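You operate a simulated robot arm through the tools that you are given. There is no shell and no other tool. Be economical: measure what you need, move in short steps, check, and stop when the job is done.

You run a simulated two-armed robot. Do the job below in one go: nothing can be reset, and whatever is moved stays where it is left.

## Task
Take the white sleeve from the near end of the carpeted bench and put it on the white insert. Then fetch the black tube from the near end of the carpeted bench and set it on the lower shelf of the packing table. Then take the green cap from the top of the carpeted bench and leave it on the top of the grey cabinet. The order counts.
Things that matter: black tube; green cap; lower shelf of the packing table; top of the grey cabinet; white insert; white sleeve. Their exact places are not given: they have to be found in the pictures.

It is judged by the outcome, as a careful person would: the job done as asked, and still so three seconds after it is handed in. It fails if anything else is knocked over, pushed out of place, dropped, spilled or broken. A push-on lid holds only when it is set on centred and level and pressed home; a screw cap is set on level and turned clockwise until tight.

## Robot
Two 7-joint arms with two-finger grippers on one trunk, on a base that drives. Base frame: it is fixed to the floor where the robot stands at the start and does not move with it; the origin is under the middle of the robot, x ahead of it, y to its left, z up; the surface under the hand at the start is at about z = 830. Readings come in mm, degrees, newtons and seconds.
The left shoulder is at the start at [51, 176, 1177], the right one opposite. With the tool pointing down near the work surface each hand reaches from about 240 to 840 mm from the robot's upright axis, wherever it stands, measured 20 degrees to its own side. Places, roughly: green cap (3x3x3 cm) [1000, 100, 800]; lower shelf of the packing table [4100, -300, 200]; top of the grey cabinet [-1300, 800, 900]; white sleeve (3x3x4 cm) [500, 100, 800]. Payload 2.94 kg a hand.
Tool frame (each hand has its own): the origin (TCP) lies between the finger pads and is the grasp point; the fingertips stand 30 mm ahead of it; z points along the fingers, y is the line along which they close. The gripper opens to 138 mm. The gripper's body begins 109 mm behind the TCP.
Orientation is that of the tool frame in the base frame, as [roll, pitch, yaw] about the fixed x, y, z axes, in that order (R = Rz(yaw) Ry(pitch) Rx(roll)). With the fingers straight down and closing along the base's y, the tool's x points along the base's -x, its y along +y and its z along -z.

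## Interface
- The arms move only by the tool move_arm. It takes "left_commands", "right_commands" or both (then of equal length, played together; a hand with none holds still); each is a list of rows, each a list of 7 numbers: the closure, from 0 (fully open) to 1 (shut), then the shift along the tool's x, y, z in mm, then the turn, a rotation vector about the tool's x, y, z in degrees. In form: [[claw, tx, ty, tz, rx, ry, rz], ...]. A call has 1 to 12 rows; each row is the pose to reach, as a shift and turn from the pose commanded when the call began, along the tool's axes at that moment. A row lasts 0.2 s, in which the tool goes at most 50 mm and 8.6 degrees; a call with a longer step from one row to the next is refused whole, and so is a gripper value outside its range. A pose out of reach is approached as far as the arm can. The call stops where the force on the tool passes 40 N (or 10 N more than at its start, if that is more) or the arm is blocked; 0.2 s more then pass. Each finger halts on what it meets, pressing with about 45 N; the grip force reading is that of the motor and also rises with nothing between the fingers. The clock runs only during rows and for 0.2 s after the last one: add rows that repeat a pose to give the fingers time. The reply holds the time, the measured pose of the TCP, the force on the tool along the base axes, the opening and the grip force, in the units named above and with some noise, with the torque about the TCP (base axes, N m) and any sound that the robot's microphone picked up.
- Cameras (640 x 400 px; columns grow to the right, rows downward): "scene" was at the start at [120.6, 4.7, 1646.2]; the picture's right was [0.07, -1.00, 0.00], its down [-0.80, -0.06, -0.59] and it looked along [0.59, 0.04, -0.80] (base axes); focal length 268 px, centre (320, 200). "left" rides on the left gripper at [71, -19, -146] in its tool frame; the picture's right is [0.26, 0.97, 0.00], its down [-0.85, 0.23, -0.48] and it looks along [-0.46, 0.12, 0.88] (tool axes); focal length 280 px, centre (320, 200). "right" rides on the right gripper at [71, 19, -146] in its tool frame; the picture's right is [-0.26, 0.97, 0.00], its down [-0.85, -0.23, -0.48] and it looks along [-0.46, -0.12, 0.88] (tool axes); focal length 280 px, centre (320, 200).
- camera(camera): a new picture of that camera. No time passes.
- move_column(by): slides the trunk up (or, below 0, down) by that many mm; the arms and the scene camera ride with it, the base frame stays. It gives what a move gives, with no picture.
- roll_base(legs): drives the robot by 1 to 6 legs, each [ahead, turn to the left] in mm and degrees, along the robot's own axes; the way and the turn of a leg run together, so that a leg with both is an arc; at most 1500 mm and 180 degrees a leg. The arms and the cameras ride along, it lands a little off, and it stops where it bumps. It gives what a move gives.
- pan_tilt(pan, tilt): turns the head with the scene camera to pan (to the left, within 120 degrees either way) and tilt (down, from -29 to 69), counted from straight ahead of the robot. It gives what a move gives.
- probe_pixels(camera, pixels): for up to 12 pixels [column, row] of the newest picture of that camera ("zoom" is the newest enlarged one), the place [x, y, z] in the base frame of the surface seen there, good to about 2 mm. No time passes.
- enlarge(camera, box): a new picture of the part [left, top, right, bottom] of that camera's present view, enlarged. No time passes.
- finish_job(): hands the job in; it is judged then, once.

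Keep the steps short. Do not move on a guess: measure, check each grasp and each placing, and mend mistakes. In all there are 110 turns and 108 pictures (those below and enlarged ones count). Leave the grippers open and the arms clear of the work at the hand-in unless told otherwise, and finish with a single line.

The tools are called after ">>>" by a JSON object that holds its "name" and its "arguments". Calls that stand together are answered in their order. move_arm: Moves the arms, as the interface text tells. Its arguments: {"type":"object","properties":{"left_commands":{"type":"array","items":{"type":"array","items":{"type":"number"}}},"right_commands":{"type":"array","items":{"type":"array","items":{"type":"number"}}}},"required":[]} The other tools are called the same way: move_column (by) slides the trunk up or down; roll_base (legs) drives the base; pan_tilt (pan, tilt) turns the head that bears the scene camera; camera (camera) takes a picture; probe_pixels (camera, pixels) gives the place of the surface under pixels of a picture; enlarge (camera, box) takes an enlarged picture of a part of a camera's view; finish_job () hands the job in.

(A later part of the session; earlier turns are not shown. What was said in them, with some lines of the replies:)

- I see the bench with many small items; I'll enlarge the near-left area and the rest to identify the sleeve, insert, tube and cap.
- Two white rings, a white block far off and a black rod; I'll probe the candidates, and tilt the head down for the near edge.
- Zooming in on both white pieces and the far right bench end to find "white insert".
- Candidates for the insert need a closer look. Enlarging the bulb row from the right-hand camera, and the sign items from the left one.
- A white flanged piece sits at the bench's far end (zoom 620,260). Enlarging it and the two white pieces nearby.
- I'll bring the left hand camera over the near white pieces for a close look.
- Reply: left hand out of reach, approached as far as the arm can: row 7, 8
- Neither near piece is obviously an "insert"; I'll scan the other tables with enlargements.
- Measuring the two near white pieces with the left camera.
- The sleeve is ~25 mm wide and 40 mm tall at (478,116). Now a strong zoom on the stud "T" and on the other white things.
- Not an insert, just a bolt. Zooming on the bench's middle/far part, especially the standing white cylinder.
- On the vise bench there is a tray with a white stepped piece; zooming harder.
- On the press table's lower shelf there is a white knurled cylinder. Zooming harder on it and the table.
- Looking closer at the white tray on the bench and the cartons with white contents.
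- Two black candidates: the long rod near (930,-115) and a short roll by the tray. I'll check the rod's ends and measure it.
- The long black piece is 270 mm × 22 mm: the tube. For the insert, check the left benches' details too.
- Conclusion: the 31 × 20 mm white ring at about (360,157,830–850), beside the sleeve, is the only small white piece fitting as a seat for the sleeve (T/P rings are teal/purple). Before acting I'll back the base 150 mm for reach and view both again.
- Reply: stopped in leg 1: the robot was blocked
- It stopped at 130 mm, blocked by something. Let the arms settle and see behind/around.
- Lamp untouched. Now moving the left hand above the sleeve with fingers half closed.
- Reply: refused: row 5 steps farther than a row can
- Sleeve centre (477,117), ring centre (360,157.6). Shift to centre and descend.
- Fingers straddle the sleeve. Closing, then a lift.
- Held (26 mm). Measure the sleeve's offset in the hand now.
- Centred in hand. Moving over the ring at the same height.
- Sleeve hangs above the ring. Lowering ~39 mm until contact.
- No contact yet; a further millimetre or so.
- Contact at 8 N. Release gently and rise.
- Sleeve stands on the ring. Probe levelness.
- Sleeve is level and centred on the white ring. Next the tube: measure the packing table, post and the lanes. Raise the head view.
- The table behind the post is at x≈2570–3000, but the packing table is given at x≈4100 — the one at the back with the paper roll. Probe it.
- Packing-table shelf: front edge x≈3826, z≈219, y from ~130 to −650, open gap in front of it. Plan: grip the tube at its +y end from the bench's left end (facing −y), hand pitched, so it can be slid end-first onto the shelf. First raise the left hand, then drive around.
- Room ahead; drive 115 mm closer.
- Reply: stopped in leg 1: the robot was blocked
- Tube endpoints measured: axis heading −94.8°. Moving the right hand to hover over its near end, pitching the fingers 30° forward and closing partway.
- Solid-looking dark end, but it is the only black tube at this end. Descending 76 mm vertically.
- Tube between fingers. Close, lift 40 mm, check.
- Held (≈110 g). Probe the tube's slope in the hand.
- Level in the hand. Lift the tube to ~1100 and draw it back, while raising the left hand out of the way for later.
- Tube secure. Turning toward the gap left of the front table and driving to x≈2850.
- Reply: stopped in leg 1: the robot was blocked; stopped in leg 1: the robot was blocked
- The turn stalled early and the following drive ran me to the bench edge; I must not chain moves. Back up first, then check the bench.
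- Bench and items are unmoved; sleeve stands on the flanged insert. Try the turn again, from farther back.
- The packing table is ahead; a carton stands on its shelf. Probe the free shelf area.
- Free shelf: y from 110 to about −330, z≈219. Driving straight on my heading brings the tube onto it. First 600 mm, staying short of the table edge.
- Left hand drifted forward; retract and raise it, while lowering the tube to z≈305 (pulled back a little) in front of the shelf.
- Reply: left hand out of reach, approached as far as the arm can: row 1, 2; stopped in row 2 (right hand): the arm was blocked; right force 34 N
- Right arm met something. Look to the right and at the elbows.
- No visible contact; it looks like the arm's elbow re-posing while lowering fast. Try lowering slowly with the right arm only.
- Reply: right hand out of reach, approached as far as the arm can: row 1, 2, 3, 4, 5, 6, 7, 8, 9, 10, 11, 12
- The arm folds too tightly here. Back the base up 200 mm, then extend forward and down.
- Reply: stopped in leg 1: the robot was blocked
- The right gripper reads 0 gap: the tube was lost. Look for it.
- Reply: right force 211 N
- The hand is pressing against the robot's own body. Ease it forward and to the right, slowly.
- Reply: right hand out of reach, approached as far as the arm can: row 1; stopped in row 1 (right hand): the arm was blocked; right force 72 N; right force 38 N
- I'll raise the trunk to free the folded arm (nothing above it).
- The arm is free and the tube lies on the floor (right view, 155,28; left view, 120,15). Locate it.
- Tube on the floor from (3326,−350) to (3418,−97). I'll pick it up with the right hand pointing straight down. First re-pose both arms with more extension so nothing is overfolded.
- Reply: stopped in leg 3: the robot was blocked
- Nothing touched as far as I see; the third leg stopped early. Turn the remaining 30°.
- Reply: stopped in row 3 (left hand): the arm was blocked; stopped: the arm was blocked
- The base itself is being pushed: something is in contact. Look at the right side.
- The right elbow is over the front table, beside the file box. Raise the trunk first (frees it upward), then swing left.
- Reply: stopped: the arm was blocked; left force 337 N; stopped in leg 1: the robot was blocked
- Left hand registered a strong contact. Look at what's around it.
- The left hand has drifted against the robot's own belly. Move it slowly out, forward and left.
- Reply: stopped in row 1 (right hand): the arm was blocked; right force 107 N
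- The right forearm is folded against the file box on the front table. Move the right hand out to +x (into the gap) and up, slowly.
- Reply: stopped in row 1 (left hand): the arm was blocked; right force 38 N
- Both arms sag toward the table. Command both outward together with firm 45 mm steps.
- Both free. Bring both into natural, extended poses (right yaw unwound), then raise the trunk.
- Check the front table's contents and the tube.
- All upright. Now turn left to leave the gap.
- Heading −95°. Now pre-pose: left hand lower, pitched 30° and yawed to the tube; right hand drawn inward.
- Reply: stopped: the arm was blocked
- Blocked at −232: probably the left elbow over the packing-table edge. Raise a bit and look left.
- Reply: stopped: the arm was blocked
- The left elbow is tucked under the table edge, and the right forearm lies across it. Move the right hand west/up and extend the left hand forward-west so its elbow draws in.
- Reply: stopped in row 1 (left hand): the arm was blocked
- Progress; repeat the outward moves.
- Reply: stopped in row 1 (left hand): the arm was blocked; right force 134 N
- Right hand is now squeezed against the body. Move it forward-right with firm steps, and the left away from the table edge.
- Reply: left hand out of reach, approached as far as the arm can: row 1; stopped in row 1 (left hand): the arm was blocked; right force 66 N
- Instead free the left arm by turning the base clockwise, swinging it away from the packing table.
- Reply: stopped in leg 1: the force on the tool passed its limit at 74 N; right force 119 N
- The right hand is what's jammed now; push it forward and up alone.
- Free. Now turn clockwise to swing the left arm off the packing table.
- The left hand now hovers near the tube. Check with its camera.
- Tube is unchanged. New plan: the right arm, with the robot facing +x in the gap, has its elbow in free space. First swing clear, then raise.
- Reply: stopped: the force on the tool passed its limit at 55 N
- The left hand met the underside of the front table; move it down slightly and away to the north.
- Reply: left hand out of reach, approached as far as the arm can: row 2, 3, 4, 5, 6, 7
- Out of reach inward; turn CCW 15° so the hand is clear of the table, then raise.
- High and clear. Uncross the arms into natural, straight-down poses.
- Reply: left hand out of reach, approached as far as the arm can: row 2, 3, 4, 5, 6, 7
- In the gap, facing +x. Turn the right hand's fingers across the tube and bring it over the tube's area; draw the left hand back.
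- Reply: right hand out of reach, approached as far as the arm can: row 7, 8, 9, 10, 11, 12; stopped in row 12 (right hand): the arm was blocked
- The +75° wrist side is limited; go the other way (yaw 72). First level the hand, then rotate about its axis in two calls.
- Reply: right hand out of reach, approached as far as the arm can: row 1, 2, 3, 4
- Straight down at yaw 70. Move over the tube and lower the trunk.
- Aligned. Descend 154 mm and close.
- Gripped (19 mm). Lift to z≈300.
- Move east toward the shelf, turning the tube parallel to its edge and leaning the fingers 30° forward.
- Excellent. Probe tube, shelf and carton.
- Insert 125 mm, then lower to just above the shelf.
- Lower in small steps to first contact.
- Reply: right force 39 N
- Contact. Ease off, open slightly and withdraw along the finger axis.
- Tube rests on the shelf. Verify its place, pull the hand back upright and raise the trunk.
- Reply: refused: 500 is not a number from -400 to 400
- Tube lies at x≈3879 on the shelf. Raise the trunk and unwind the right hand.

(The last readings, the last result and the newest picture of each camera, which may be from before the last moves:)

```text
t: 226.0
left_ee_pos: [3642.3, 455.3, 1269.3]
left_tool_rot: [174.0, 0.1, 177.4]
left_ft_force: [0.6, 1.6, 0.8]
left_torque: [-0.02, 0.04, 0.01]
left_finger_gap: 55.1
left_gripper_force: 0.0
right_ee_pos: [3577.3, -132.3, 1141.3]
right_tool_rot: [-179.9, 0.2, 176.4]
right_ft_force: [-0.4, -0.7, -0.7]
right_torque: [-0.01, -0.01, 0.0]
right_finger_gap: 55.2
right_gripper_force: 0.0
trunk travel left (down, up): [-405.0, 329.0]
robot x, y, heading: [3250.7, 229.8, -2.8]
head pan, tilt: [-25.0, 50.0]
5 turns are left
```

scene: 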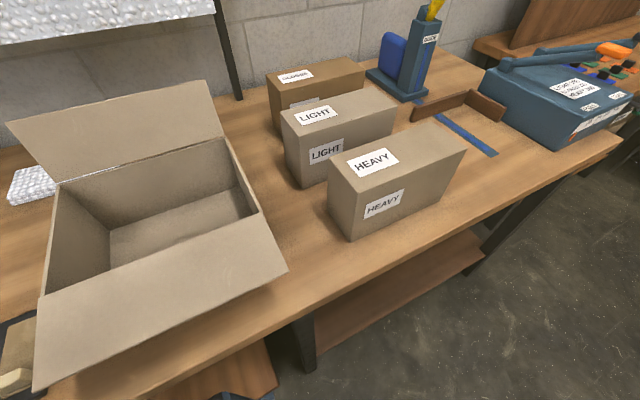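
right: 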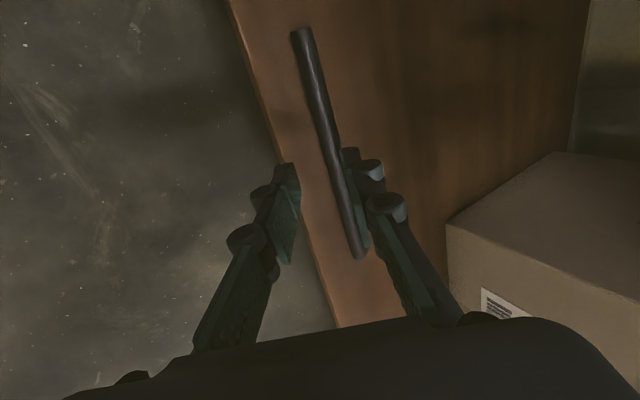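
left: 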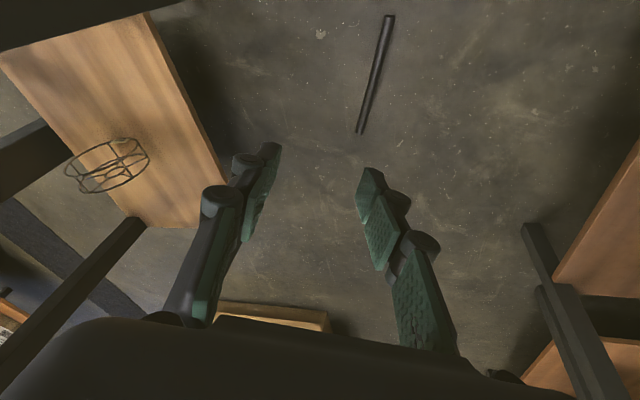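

Few turns remain, so I batch. Drive out of the gap and around to the bench's left end, with short pauses to settle, then take a picture of the cap.

>>> {"name": "roll_base", "arguments": {"legs": [[0, 138]]}}

>>> {"name": "pan_tilt", "arguments": {"pan": 0, "tilt": 45}}

>>> {"name": "roll_base", "arguments": {"legs": [[920, 0]]}}

>>> {"name": "pan_tilt", "arguments": {"pan": 5, "tilt": 45}}

>>> {"name": "roll_base", "arguments": {"legs": [[0, 45]]}}

>>> {"name": "pan_tilt", "arguments": {"pan": 0, "tilt": 45}}

>>> {"name": "roll_base", "arguments": {"legs": [[1410, 0]]}}

>>> {"name": "pan_tilt", "arguments": {"pan": 5, "tilt": 45}}

>>> {"name": "roll_base", "arguments": {"legs": [[0, 90]]}}

>>> {"name": "pan_tilt", "arguments": {"pan": 0, "tilt": 50}}

>>> {"name": "roll_base", "arguments": {"legs": [[80, 0]]}}

>>> {"name": "pan_tilt", "arguments": {"pan": 0, "tilt": 55}}

>>> {"name": "camera", "arguments": {"camera": "right"}}

>>> {"name": "probe_pixels", "arguments": {"camera": "right", "pixels": [[300, 100], [320, 150], [340, 100], [360, 130], [380, 130], [340, 200], [320, 200], [320, 250], [280, 150], [300, 200], [340, 150], [360, 200]]}}

```text
t: 232.0
left_ee_pos: [2815.8, 351.4, 1270.7]
left_tool_rot: [174.1, 0.0, -47.3]
left_ft_force: [0.1, 1.1, -1.2]
left_torque: [-0.01, -0.03, -0.01]
left_finger_gap: 55.3
left_gripper_force: 0.0
right_ee_pos: [3272.9, 724.1, 1142.5]
right_tool_rot: [179.9, 0.2, -48.1]
right_ft_force: [-0.3, -0.8, -0.1]
right_torque: [-0.01, 0.01, 0.0]
right_finger_gap: 55.3
right_gripper_force: 0.1
trunk travel left (down, up): [-405.0, 329.0]
robot x, y, heading: [3250.3, 234.8, 132.4]
head pan, tilt: [-25.0, 50.0]
```

```text
t: 232.8
left_ee_pos: [2816.7, 352.6, 1271.2]
left_tool_rot: [174.1, 0.0, -47.3]
left_ft_force: [0.0, -0.2, 0.1]
left_torque: [0.03, 0.02, -0.02]
left_finger_gap: 55.1
left_gripper_force: 0.0
right_ee_pos: [3272.9, 723.8, 1142.6]
right_tool_rot: [-180.0, 0.2, -48.0]
right_ft_force: [-0.2, 0.6, -0.1]
right_torque: [0.01, 0.0, -0.01]
right_finger_gap: 55.1
right_gripper_force: 0.1
trunk travel left (down, up): [-405.0, 329.0]
robot x, y, heading: [3253.7, 231.9, 132.4]
head pan, tilt: [0.0, 45.0]
```

```text
t: 237.7
left_ee_pos: [2195.0, 1020.2, 1269.8]
left_tool_rot: [173.9, 0.0, -46.8]
left_ft_force: [-0.6, 0.6, 0.0]
left_torque: [-0.02, 0.0, -0.01]
left_finger_gap: 55.3
left_gripper_force: 0.0
right_ee_pos: [2648.8, 1397.3, 1140.4]
right_tool_rot: [179.9, 0.2, -47.7]
right_ft_force: [-0.9, 1.1, 0.0]
right_torque: [0.02, 0.02, 0.01]
right_finger_gap: 55.3
right_gripper_force: 0.0
trunk travel left (down, up): [-405.0, 329.0]
robot x, y, heading: [2625.9, 907.4, 132.9]
head pan, tilt: [0.0, 45.0]
```

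```text
t: 238.3
left_ee_pos: [2195.6, 1019.6, 1270.8]
left_tool_rot: [174.0, 0.0, -46.8]
left_ft_force: [0.2, -1.0, 0.4]
left_torque: [-0.02, -0.02, 0.01]
left_finger_gap: 55.0
left_gripper_force: 0.1
right_ee_pos: [2650.1, 1395.4, 1141.4]
right_tool_rot: [-180.0, 0.3, -47.7]
right_ft_force: [-1.5, -0.5, 0.2]
right_torque: [0.02, 0.0, -0.04]
right_finger_gap: 55.2
right_gripper_force: 0.1
trunk travel left (down, up): [-405.0, 329.0]
robot x, y, heading: [2627.0, 906.4, 132.6]
head pan, tilt: [5.0, 45.0]
```

```text
t: 240.8
left_ee_pos: [2243.5, 674.4, 1270.6]
left_tool_rot: [174.1, 0.0, -1.2]
left_ft_force: [0.1, 0.1, -0.7]
left_torque: [0.02, -0.01, 0.03]
left_finger_gap: 55.1
left_gripper_force: 0.0
right_ee_pos: [2293.2, 1263.2, 1141.5]
right_tool_rot: [179.9, 0.2, -2.1]
right_ft_force: [0.2, 0.1, -0.3]
right_torque: [0.0, 0.01, 0.01]
right_finger_gap: 55.3
right_gripper_force: 0.0
trunk travel left (down, up): [-405.0, 329.0]
robot x, y, heading: [2630.6, 909.4, 178.5]
head pan, tilt: [5.0, 45.0]
```

```text
t: 241.4
left_ee_pos: [2243.8, 674.7, 1270.9]
left_tool_rot: [174.1, 0.0, -1.2]
left_ft_force: [-0.6, -0.1, -0.3]
left_torque: [0.01, -0.02, 0.01]
left_finger_gap: 55.2
left_gripper_force: 0.0
right_ee_pos: [2292.7, 1264.0, 1141.8]
right_tool_rot: [180.0, 0.1, -2.1]
right_ft_force: [-0.4, -0.2, 0.4]
right_torque: [0.0, 0.01, -0.01]
right_finger_gap: 55.2
right_gripper_force: 0.1
trunk travel left (down, up): [-405.0, 329.0]
robot x, y, heading: [2629.5, 907.7, 178.2]
head pan, tilt: [0.0, 45.0]
```

```text
t: 248.6
left_ee_pos: [804.5, 703.9, 1270.1]
left_tool_rot: [174.1, 0.0, -0.8]
left_ft_force: [-0.2, 0.4, -1.1]
left_torque: [0.05, -0.02, 0.03]
left_finger_gap: 55.0
left_gripper_force: 0.1
right_ee_pos: [849.9, 1291.8, 1141.8]
right_tool_rot: [-180.0, 0.2, -1.6]
right_ft_force: [0.1, 0.0, -0.3]
right_torque: [0.02, -0.03, 0.01]
right_finger_gap: 55.0
right_gripper_force: 0.0
trunk travel left (down, up): [-405.0, 329.0]
robot x, y, heading: [1188.7, 939.0, 179.0]
head pan, tilt: [0.0, 45.0]
```

```text
t: 249.3
left_ee_pos: [804.9, 702.7, 1271.8]
left_tool_rot: [173.9, 0.0, -0.8]
left_ft_force: [0.8, -0.8, 0.4]
left_torque: [-0.02, -0.01, 0.04]
left_finger_gap: 55.0
left_gripper_force: 0.1
right_ee_pos: [849.5, 1291.9, 1142.1]
right_tool_rot: [-180.0, 0.3, -1.6]
right_ft_force: [0.2, -1.2, -0.1]
right_torque: [0.04, 0.0, 0.0]
right_finger_gap: 55.1
right_gripper_force: 0.0
trunk travel left (down, up): [-405.0, 329.0]
robot x, y, heading: [1187.3, 935.8, 178.7]
head pan, tilt: [5.0, 45.0]
```

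```text
t: 253.7
left_ee_pos: [1449.4, 569.8, 1269.1]
left_tool_rot: [174.2, 0.0, 93.2]
left_ft_force: [0.7, -0.2, 0.1]
left_torque: [0.01, 0.01, 0.01]
left_finger_gap: 55.1
left_gripper_force: 0.1
right_ee_pos: [858.3, 574.1, 1141.4]
right_tool_rot: [-180.0, 0.2, 92.4]
right_ft_force: [0.2, 0.2, 0.3]
right_torque: [0.03, 0.0, -0.02]
right_finger_gap: 55.1
right_gripper_force: 0.1
trunk travel left (down, up): [-405.0, 329.0]
robot x, y, heading: [1192.4, 936.0, -87.1]
head pan, tilt: [5.0, 45.0]
```

```text
t: 254.3
left_ee_pos: [1448.1, 570.8, 1271.6]
left_tool_rot: [174.2, 0.0, 93.2]
left_ft_force: [0.2, -0.6, -0.1]
left_torque: [-0.01, 0.0, -0.02]
left_finger_gap: 55.3
left_gripper_force: 0.1
right_ee_pos: [858.1, 572.4, 1142.0]
right_tool_rot: [-179.9, 0.2, 92.4]
right_ft_force: [-0.3, -0.4, 0.4]
right_torque: [0.03, 0.0, 0.0]
right_finger_gap: 55.2
right_gripper_force: 0.1
trunk travel left (down, up): [-405.0, 329.0]
robot x, y, heading: [1190.6, 936.4, -86.9]
head pan, tilt: [0.0, 50.0]
```

```text
t: 255.4
left_ee_pos: [1454.0, 492.1, 1271.4]
left_tool_rot: [174.1, 0.1, 93.3]
left_ft_force: [0.4, 0.8, -0.5]
left_torque: [0.05, -0.03, 0.0]
left_finger_gap: 55.2
left_gripper_force: 0.0
right_ee_pos: [864.1, 493.8, 1142.5]
right_tool_rot: [-179.9, 0.2, 92.3]
right_ft_force: [-0.3, -0.1, -0.4]
right_torque: [0.0, 0.01, 0.03]
right_finger_gap: 55.1
right_gripper_force: 0.1
trunk travel left (down, up): [-405.0, 329.0]
robot x, y, heading: [1195.8, 857.7, -86.9]
head pan, tilt: [0.0, 50.0]
```

```text
t: 256.0
left_ee_pos: [1452.7, 490.8, 1270.0]
left_tool_rot: [174.0, 0.0, 93.2]
left_ft_force: [0.1, -0.1, -0.6]
left_torque: [0.0, 0.03, -0.03]
left_finger_gap: 55.1
left_gripper_force: 0.1
right_ee_pos: [863.4, 492.3, 1140.5]
right_tool_rot: [-180.0, 0.2, 92.4]
right_ft_force: [-0.4, 0.3, 0.1]
right_torque: [0.0, -0.03, 0.01]
right_finger_gap: 55.6
right_gripper_force: 0.1
trunk travel left (down, up): [-405.0, 329.0]
robot x, y, heading: [1193.7, 858.0, -87.0]
head pan, tilt: [0.0, 55.0]
```

```text
7 pictures are left
```

right: 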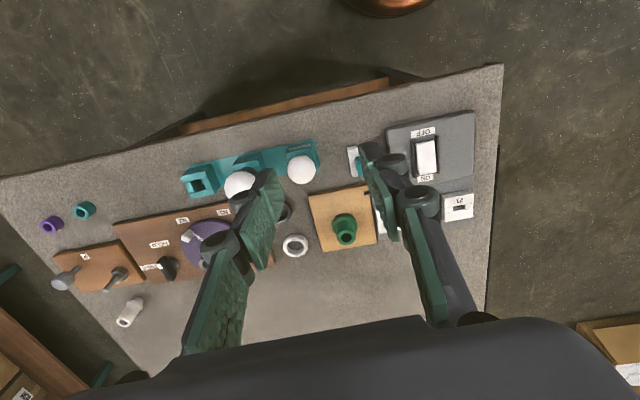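

```text
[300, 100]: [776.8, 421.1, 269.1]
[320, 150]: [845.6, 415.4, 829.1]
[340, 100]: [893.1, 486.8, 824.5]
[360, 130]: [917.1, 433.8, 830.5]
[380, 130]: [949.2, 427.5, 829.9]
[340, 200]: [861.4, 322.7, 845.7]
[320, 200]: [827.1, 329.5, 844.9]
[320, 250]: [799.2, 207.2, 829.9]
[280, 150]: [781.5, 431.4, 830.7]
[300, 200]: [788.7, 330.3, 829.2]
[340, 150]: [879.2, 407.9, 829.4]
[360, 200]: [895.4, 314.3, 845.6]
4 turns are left
```

4 turns left. Lower the trunk a little, hover the right hand over the cap, and look at both the cap and the grey cabinet.

>>> {"name": "move_column", "arguments": {"by": -50}}

>>> {"name": "move_arm", "arguments": {"right_commands": [[0.5, -37, 14, 8, 0, 0, 0], [0.5, -75, 28, 16, 0, 0, 0], [0.5, -112, 41, 24, 0, 0, 0], [0.5, -150, 55, 34, 0, 0, 0], [0.5, -187, 69, 45, 0, 0, 0], [0.5, -225, 83, 60, 0, 0, 0], [0.5, -262, 97, 80, 0, 0, 0], [0.5, -300, 110, 100, 0, 0, 0], [0.5, -337, 124, 120, 0, 0, 0], [0.5, -374, 138, 140, 0, 0, 0], [0.5, -374, 138, 150, 0, 0, 0], [0.5, -374, 138, 150, 0, 0, 0]]}}

>>> {"name": "camera", "arguments": {"camera": "right"}}

>>> {"name": "pan_tilt", "arguments": {"pan": -93, "tilt": 15}}

>>> {"name": "enlarge", "arguments": {"camera": "scene", "box": [200, 130, 440, 280]}}

>>> {"name": "probe_pixels", "arguments": {"camera": "zoom", "pixels": [[120, 150], [200, 150], [280, 150], [360, 150], [440, 150], [520, 150], [120, 210], [200, 210], [280, 210], [360, 210], [440, 210], [520, 210]]}}

>>> {"name": "camera", "arguments": {"camera": "scene"}}

```text
t: 256.9
left_ee_pos: [1453.8, 491.6, 1220.9]
left_tool_rot: [174.1, 0.1, 93.3]
left_ft_force: [0.0, -0.5, 1.1]
left_torque: [-0.01, 0.0, 0.02]
left_finger_gap: 54.9
left_gripper_force: 0.0
right_ee_pos: [862.9, 493.6, 1092.1]
right_tool_rot: [-179.9, 0.2, 92.4]
right_ft_force: [1.1, -0.5, -0.7]
right_torque: [0.0, -0.03, 0.0]
right_finger_gap: 55.4
right_gripper_force: 0.1
trunk travel left (down, up): [-355.0, 379.0]
robot x, y, heading: [1193.4, 857.9, -86.8]
head pan, tilt: [0.0, 55.0]
```

```text
t: 259.6
left_ee_pos: [1454.6, 490.0, 1220.6]
left_tool_rot: [174.0, 0.0, 93.3]
left_ft_force: [0.1, -0.5, 0.3]
left_torque: [0.0, 0.01, -0.02]
left_finger_gap: 55.2
left_gripper_force: 0.1
right_ee_pos: [1017.4, 124.0, 942.6]
right_tool_rot: [-179.9, 0.1, 92.5]
right_ft_force: [-0.3, -0.3, -0.4]
right_torque: [0.02, 0.0, -0.04]
right_finger_gap: 69.1
right_gripper_force: 0.0
trunk travel left (down, up): [-355.0, 379.0]
robot x, y, heading: [1196.4, 857.7, -86.9]
head pan, tilt: [0.0, 55.0]
```

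```text
6 pictures are left
```

right: 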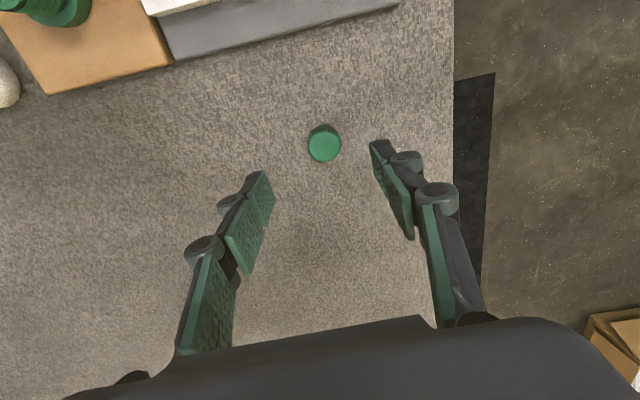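

```text
t: 261.2
left_ee_pos: [1453.4, 490.0, 1221.3]
left_tool_rot: [174.0, 0.0, 93.3]
left_ft_force: [-0.2, 1.2, 0.6]
left_torque: [0.03, 0.02, 0.0]
left_finger_gap: 55.0
left_gripper_force: 0.0
right_ee_pos: [1015.4, 123.9, 942.7]
right_tool_rot: [-179.9, 0.1, 92.3]
right_ft_force: [0.3, 0.2, 0.2]
right_torque: [-0.02, 0.03, -0.05]
right_finger_gap: 68.9
right_gripper_force: 0.0
trunk travel left (down, up): [-355.0, 379.0]
robot x, y, heading: [1193.0, 857.4, -86.8]
head pan, tilt: [-93.0, 15.0]
```

```text
2.67 times, centred on (320, 205) of scene
```

zoom: 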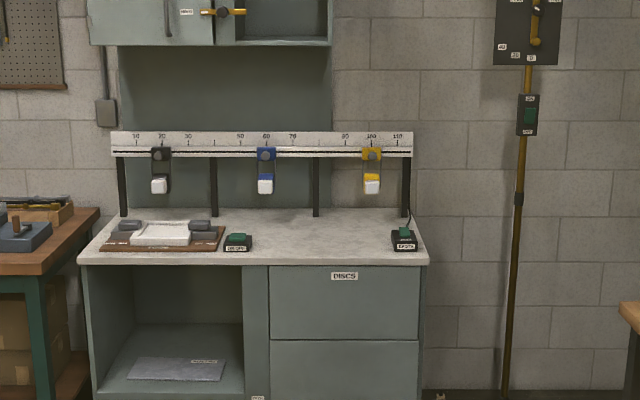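

```text
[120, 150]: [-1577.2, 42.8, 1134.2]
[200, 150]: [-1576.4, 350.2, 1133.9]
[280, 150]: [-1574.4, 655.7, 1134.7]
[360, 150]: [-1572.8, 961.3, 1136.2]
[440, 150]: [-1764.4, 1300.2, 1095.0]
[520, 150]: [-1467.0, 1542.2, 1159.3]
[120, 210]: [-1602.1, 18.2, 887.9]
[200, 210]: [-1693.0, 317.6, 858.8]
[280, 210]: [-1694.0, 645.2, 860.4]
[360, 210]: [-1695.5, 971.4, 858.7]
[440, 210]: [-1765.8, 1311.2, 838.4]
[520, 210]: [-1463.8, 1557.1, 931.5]
```

```text
4 pictures are left
3 turns are left
```

scene: 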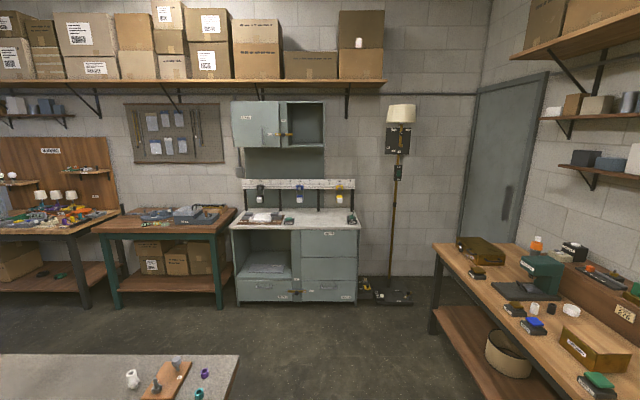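

Cap seen 5.5 mm off in tool-y; the cabinet top is z≈859 with a clear stretch about x −1200…−1450, y 620…1020. Grasp, lift, and drive to the cabinet.

>>> {"name": "move_arm", "arguments": {"right_commands": [[0.5, 0, 5.5, 15, 0, 0, 0], [0.5, 0, 5.5, 40, 0, 0, 0], [0.5, 0, 5.5, 60, 0, 0, 0], [0.5, 0, 5.5, 73, 0, 0, 0], [0.5, 0, 5.5, 79, 0, 0, 0], [0.5, 0, 5.5, 79, 0, 0, 0], [0.7, 0, 5.5, 79, 0, 0, 0], [1, 0, 5.5, 79, 0, 0, 0], [1, 0, 5.5, 79, 0, 0, 0], [1, 0, 5.5, 79, 0, 0, 0], [1, 0, 5.5, 79, 0, 0, 0], [1, 0, 5.5, 79, 0, 0, 0]]}}

>>> {"name": "move_arm", "arguments": {"right_commands": [[1, 0, 0, -20, 0, 0, 0], [1, 0, 0, -55, 0, 0, 0], [1, 0, 0, -95, 0, 0, 0], [1, 0, 0, -135, 0, 0, 0], [1, 20, 0, -170, 0, 0, 0], [1, 50, 0, -195, 0, 0, 0], [1, 85, 0, -210, 0, 0, 0], [1, 120, 0, -215, 0, 0, 0], [1, 155, 0, -215, 0, 0, 0], [1, 180, 0, -215, 0, 0, 0], [1, 180, 0, -215, 0, 0, 0]]}}

>>> {"name": "roll_base", "arguments": {"legs": [[-80, 0]]}}

>>> {"name": "pan_tilt", "arguments": {"pan": -40, "tilt": 30}}

>>> {"name": "pan_tilt", "arguments": {"pan": 0, "tilt": 40}}

>>> {"name": "roll_base", "arguments": {"legs": [[0, -83]]}}

>>> {"name": "pan_tilt", "arguments": {"pan": 10, "tilt": 40}}

>>> {"name": "roll_base", "arguments": {"legs": [[1300, 0]]}}

>>> {"name": "pan_tilt", "arguments": {"pan": 0, "tilt": 45}}

>>> {"name": "roll_base", "arguments": {"legs": [[460, 0]]}}

>>> {"name": "pan_tilt", "arguments": {"pan": -5, "tilt": 45}}

>>> {"name": "camera", "arguments": {"camera": "scene"}}

>>> {"name": "camera", "arguments": {"camera": "right"}}

>>> {"name": "probe_pixels", "arguments": {"camera": "scene", "pixels": [[280, 100], [280, 150], [280, 200], [280, 250], [330, 100], [330, 150], [330, 200], [330, 250], [380, 100], [380, 150], [380, 200], [240, 150]]}}

```text
t: 263.8
left_ee_pos: [1453.8, 489.4, 1220.8]
left_tool_rot: [174.1, 0.0, 93.3]
left_ft_force: [-0.4, 0.6, 0.0]
left_torque: [0.02, 0.01, 0.01]
left_finger_gap: 55.1
left_gripper_force: 0.0
right_ee_pos: [1021.2, 123.5, 863.8]
right_tool_rot: [-179.9, 0.3, 92.4]
right_ft_force: [0.3, 0.6, -0.9]
right_torque: [-0.01, -0.03, 0.01]
right_finger_gap: 26.2
right_gripper_force: 44.8
trunk travel left (down, up): [-355.0, 379.0]
robot x, y, heading: [1191.2, 854.7, -87.0]
head pan, tilt: [-93.0, 15.0]
```

```text
t: 266.2
left_ee_pos: [1452.9, 490.3, 1220.9]
left_tool_rot: [174.2, 0.0, 93.3]
left_ft_force: [-0.3, 0.0, 0.0]
left_torque: [-0.01, 0.01, -0.01]
left_finger_gap: 55.1
left_gripper_force: 0.1
right_ee_pos: [1013.9, 305.6, 1078.1]
right_tool_rot: [-179.9, 0.2, 92.4]
right_ft_force: [-0.9, -0.2, 0.2]
right_torque: [0.03, 0.02, 0.0]
right_finger_gap: 26.2
right_gripper_force: 44.5
trunk travel left (down, up): [-355.0, 379.0]
robot x, y, heading: [1195.4, 856.7, -87.0]
head pan, tilt: [-93.0, 15.0]
```

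```text
t: 267.3
left_ee_pos: [1450.6, 549.7, 1216.8]
left_tool_rot: [174.1, -1.0, 93.3]
left_ft_force: [-0.8, 1.3, -0.1]
left_torque: [-0.12, -0.06, 0.02]
left_finger_gap: 55.2
left_gripper_force: 0.1
right_ee_pos: [1010.9, 366.3, 1072.6]
right_tool_rot: [-179.9, -0.8, 92.4]
right_ft_force: [0.4, 0.8, -0.3]
right_torque: [-0.18, 0.01, -0.02]
right_finger_gap: 26.0
right_gripper_force: 45.1
trunk travel left (down, up): [-355.0, 379.0]
robot x, y, heading: [1190.0, 931.8, -87.1]
head pan, tilt: [-93.0, 15.0]
```

```text
t: 268.5
left_ee_pos: [1448.4, 597.0, 1228.2]
left_tool_rot: [174.2, 1.5, 93.4]
left_ft_force: [0.6, 1.0, 1.7]
left_torque: [-0.17, 0.04, 0.0]
left_finger_gap: 55.4
left_gripper_force: 0.2
right_ee_pos: [1009.4, 409.2, 1090.0]
right_tool_rot: [179.9, 1.5, 92.4]
right_ft_force: [0.3, 0.8, 1.0]
right_torque: [-0.14, 0.01, 0.0]
right_finger_gap: 26.2
right_gripper_force: 45.3
trunk travel left (down, up): [-355.0, 379.0]
robot x, y, heading: [1192.0, 934.1, -87.1]
head pan, tilt: [-40.0, 30.0]
```

```text
t: 269.6
left_ee_pos: [1448.0, 583.4, 1223.7]
left_tool_rot: [174.0, 0.6, 93.4]
left_ft_force: [0.5, 1.3, -0.1]
left_torque: [0.0, 0.02, -0.03]
left_finger_gap: 55.2
left_gripper_force: 0.1
right_ee_pos: [1009.3, 396.9, 1084.0]
right_tool_rot: [180.0, 0.9, 92.2]
right_ft_force: [0.2, 0.3, -0.4]
right_torque: [-0.01, -0.02, 0.01]
right_finger_gap: 26.4
right_gripper_force: 44.9
trunk travel left (down, up): [-355.0, 379.0]
robot x, y, heading: [1188.6, 937.5, -87.2]
head pan, tilt: [0.0, 40.0]
```

```text
t: 273.4
left_ee_pos: [880.6, 623.2, 1223.4]
left_tool_rot: [174.0, 0.4, 12.3]
left_ft_force: [-0.2, 0.1, 0.7]
left_torque: [-0.03, 0.02, 0.0]
left_finger_gap: 55.2
left_gripper_force: 0.1
right_ee_pos: [626.1, 1027.9, 1083.0]
right_tool_rot: [179.9, 0.8, 11.5]
right_ft_force: [0.9, -0.3, -1.0]
right_torque: [0.0, -0.01, 0.02]
right_finger_gap: 25.9
right_gripper_force: 45.5
trunk travel left (down, up): [-355.0, 379.0]
robot x, y, heading: [1190.2, 937.4, -167.6]
head pan, tilt: [0.0, 40.0]
```

```text
t: 274.2
left_ee_pos: [880.8, 624.0, 1222.7]
left_tool_rot: [174.0, 0.5, 12.4]
left_ft_force: [0.9, 0.5, -0.1]
left_torque: [-0.05, 0.01, 0.03]
left_finger_gap: 55.1
left_gripper_force: 0.1
right_ee_pos: [626.1, 1027.9, 1081.8]
right_tool_rot: [-180.0, 0.7, 11.4]
right_ft_force: [-0.9, 0.8, 0.1]
right_torque: [0.0, 0.0, 0.0]
right_finger_gap: 26.0
right_gripper_force: 44.5
trunk travel left (down, up): [-355.0, 379.0]
robot x, y, heading: [1190.1, 935.0, -167.8]
head pan, tilt: [10.0, 40.0]
```

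```text
t: 280.8
left_ee_pos: [-408.8, 341.8, 1223.1]
left_tool_rot: [174.2, 0.4, 12.6]
left_ft_force: [-0.1, -1.2, -0.7]
left_torque: [-0.02, 0.02, 0.0]
left_finger_gap: 55.3
left_gripper_force: 0.0
right_ee_pos: [-662.9, 744.7, 1083.2]
right_tool_rot: [-180.0, 0.8, 11.7]
right_ft_force: [0.0, -0.1, -0.2]
right_torque: [-0.02, 0.0, -0.01]
right_finger_gap: 26.4
right_gripper_force: 44.8
trunk travel left (down, up): [-355.0, 379.0]
robot x, y, heading: [-101.3, 654.7, -167.6]
head pan, tilt: [10.0, 40.0]
```

```text
t: 281.5
left_ee_pos: [-406.9, 341.8, 1223.3]
left_tool_rot: [174.1, 0.4, 12.6]
left_ft_force: [0.1, 0.3, 0.9]
left_torque: [-0.01, -0.02, 0.0]
left_finger_gap: 55.2
left_gripper_force: 0.2
right_ee_pos: [-663.7, 745.2, 1083.3]
right_tool_rot: [180.0, 0.8, 11.8]
right_ft_force: [-0.1, -0.6, 0.1]
right_torque: [-0.01, 0.01, -0.05]
right_finger_gap: 26.0
right_gripper_force: 44.9
trunk travel left (down, up): [-355.0, 379.0]
robot x, y, heading: [-100.4, 658.9, -167.6]
head pan, tilt: [0.0, 45.0]
```

```text
t: 284.3
left_ee_pos: [-863.3, 244.4, 1223.6]
left_tool_rot: [174.1, 0.5, 12.3]
left_ft_force: [0.2, -0.2, -0.7]
left_torque: [0.02, 0.0, 0.03]
left_finger_gap: 55.2
left_gripper_force: 0.1
right_ee_pos: [-1116.8, 649.8, 1082.3]
right_tool_rot: [-180.0, 0.7, 11.4]
right_ft_force: [-0.7, -0.2, -0.5]
right_torque: [0.01, -0.05, 0.05]
right_finger_gap: 26.4
right_gripper_force: 45.2
trunk travel left (down, up): [-355.0, 379.0]
robot x, y, heading: [-554.2, 558.4, -167.9]
head pan, tilt: [0.0, 45.0]
```

```text
t: 284.9
left_ee_pos: [-861.1, 245.4, 1223.5]
left_tool_rot: [174.1, 0.6, 12.3]
left_ft_force: [0.4, -0.1, -0.8]
left_torque: [-0.01, 0.0, 0.01]
left_finger_gap: 55.1
left_gripper_force: 0.0
right_ee_pos: [-1114.7, 650.0, 1082.9]
right_tool_rot: [-180.0, 0.8, 11.3]
right_ft_force: [1.7, -0.1, -0.1]
right_torque: [0.04, 0.02, 0.03]
right_finger_gap: 26.0
right_gripper_force: 45.0
trunk travel left (down, up): [-355.0, 379.0]
robot x, y, heading: [-554.3, 555.9, -167.7]
head pan, tilt: [-5.0, 45.0]
```

```text
3 pictures are left
```

scene: 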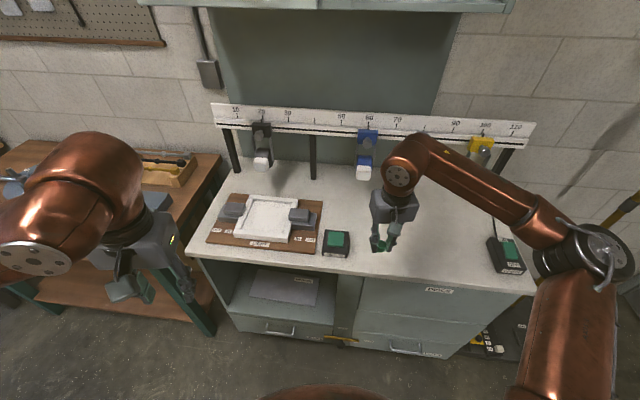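

```text
2 pictures are left
```

right: 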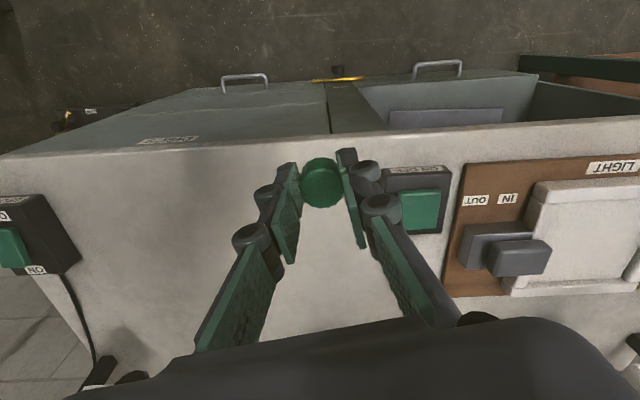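

```text
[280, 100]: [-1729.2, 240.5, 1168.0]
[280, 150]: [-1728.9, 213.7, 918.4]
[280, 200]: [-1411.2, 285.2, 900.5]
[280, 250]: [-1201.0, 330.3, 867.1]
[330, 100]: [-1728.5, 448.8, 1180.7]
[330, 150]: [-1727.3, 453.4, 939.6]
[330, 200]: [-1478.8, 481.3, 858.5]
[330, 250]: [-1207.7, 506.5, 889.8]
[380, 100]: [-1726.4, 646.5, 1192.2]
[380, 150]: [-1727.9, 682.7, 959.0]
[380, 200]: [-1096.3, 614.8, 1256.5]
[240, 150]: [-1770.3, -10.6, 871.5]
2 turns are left
```

Cap is held. Place it at about (−1260, 740): move over, descend to just touching, open gently, withdraw, open both grippers, and look.

>>> {"name": "move_arm", "arguments": {"right_commands": [[1, -31, -29, 0, 0, 0, 0], [1, -62, -58, 0, 0, 0, 0], [1, -93, -88, 0, 0, 0, 0], [1, -124, -117, 0, 0, 0, 0], [1, -124, -117, 40, 0, 0, 0], [1, -124, -117, 80, 0, 0, 0], [1, -124, -117, 118, 0, 0, 0], [1, -124, -117, 150, 0, 0, 0], [1, -124, -117, 172, 0, 0, 0], [1, -124, -117, 182, 0, 0, 0], [1, -124, -117, 185.5, 0, 0, 0], [1, -124, -117, 185.5, 0, 0, 0]]}}

>>> {"name": "move_arm", "arguments": {"right_commands": [[1, 0, 0, 1, 0, 0, 0], [1, 0, 0, 2, 0, 0, 0], [1, 0, 0, 3, 0, 0, 0], [1, 0, 0, 3, 0, 0, 0]]}}

>>> {"name": "move_arm", "arguments": {"right_commands": [[0.8, 0, 0, 0, 0, 0, 0], [0.76, 0, 0, 0, 0, 0, 0], [0.7, 0, 0, 0, 0, 0, 0], [0.6, 0, 0, 0, 0, 0, 0], [0.6, 0, 0, 0, 0, 0, 0], [0.6, 0, 0, -20, 0, 0, 0], [0.6, 0, 0, -60, 0, 0, 0], [0.6, 0, 0, -105, 0, 0, 0], [0.6, 0, 0, -150, 0, 0, 0], [0.6, 0, 0, -190, 0, 0, 0], [0.6, 40, 0, -200, 0, 0, 0], [0.6, 40, 0, -200, 0, 0, 0]]}}

>>> {"name": "enlarge", "arguments": {"camera": "scene", "box": [300, 120, 540, 290]}}

>>> {"name": "move_arm", "arguments": {"right_commands": [[0.3, 30, 0, -10, 0, 0, 0], [0, 70, 0, -20, 0, 0, 0], [0, 110, 0, -20, 0, 0, 0], [0, 150, 0, -20, 0, 0, 0], [0, 150, 0, -20, 0, 0, 0], [0, 150, 0, -20, 0, 0, 0]], "left_commands": [[0.3, 0, 0, 0, 0, 0, 0], [0, 0, 0, 0, 0, 0, 0], [0, 0, 0, 0, 0, 0, 0], [0, 0, 0, 0, 0, 0, 0], [0, 0, 0, 0, 0, 0, 0], [0, 0, 0, 0, 0, 0, 0]]}}

>>> {"name": "camera", "arguments": {"camera": "right"}}

```text
t: 287.6
left_ee_pos: [-862.9, 244.3, 1223.0]
left_tool_rot: [174.0, 0.5, 12.2]
left_ft_force: [1.2, -0.5, -0.2]
left_torque: [0.01, 0.0, 0.04]
left_finger_gap: 55.1
left_gripper_force: 0.1
right_ee_pos: [-1262.5, 739.5, 897.6]
right_tool_rot: [-180.0, 0.8, 11.3]
right_ft_force: [0.3, -0.5, -0.2]
right_torque: [-0.03, -0.02, 0.02]
right_finger_gap: 26.2
right_gripper_force: 45.0
trunk travel left (down, up): [-355.0, 379.0]
robot x, y, heading: [-553.0, 556.6, -167.9]
head pan, tilt: [-5.0, 45.0]
```

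```text
t: 288.6
left_ee_pos: [-862.1, 245.0, 1222.1]
left_tool_rot: [174.1, 0.4, 12.2]
left_ft_force: [0.4, -0.7, 0.3]
left_torque: [0.0, -0.01, -0.01]
left_finger_gap: 55.3
left_gripper_force: 0.0
right_ee_pos: [-1264.4, 739.1, 895.9]
right_tool_rot: [180.0, 0.7, 11.3]
right_ft_force: [0.0, -0.3, -0.1]
right_torque: [0.0, -0.02, -0.02]
right_finger_gap: 26.1
right_gripper_force: 45.1
trunk travel left (down, up): [-355.0, 379.0]
robot x, y, heading: [-552.1, 559.5, -167.7]
head pan, tilt: [-5.0, 45.0]
```

```text
t: 291.1
left_ee_pos: [-864.0, 244.9, 1222.2]
left_tool_rot: [174.1, 0.5, 12.3]
left_ft_force: [0.0, -0.2, 0.1]
left_torque: [0.03, 0.01, -0.02]
left_finger_gap: 55.4
left_gripper_force: 0.0
right_ee_pos: [-1219.6, 746.1, 1093.8]
right_tool_rot: [-179.9, 0.8, 11.3]
right_ft_force: [-0.2, -0.4, -0.8]
right_torque: [0.03, -0.03, -0.04]
right_finger_gap: 55.1
right_gripper_force: 0.1
trunk travel left (down, up): [-355.0, 379.0]
robot x, y, heading: [-552.3, 555.3, -168.0]
head pan, tilt: [-5.0, 45.0]
```

```text
2.35 times, centred on (420, 205) of scene
```

zoom: 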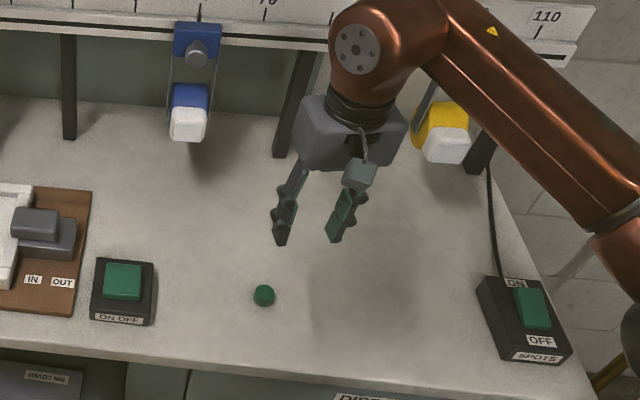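

```text
t: 292.6
left_ee_pos: [-861.5, 246.6, 1224.3]
left_tool_rot: [174.2, 0.6, 12.3]
left_ft_force: [0.4, 0.6, 0.6]
left_torque: [-0.04, 0.03, 0.02]
left_finger_gap: 138.1
left_gripper_force: 0.0
right_ee_pos: [-1075.1, 776.9, 1116.9]
right_tool_rot: [-180.0, 0.8, 11.4]
right_ft_force: [0.0, 0.4, 0.3]
right_torque: [0.0, 0.01, -0.02]
right_finger_gap: 138.3
right_gripper_force: 0.1
trunk travel left (down, up): [-355.0, 379.0]
robot x, y, heading: [-551.9, 557.6, -167.9]
head pan, tilt: [-5.0, 45.0]
```

```text
0 pictures are left
1 turns are left
```

right: 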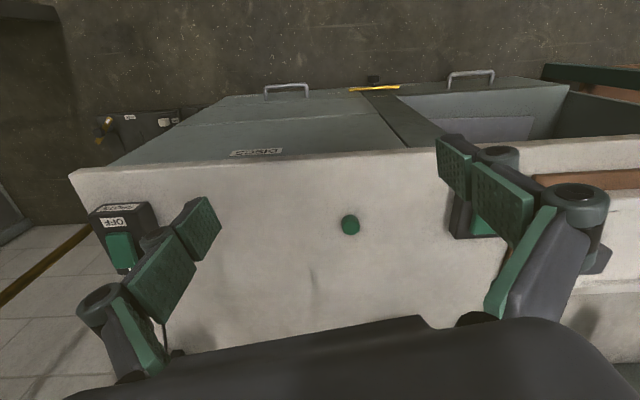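

The green cap stands on the grey cabinet's top, the tube was seen lying on the packing table's shelf and the sleeve on the white insert; both grippers are open and clear, so I hand in.

>>> {"name": "finish_job", "arguments": {}}

```text
The job is handed in.
```

The job is handed in with all three items placed in order, but I dropped the tube once on the way, and I chose the "white insert" by elimination: sleeve on the white ring next to it, tube on the packing table's lower shelf (picked back up off the floor), green cap on the grey cabinet; during the tube work my arms pressed against the file box and the underside of the table next to the packing table and against the packing-table edge, and I saw nothing knocked over but did not re-measure those.
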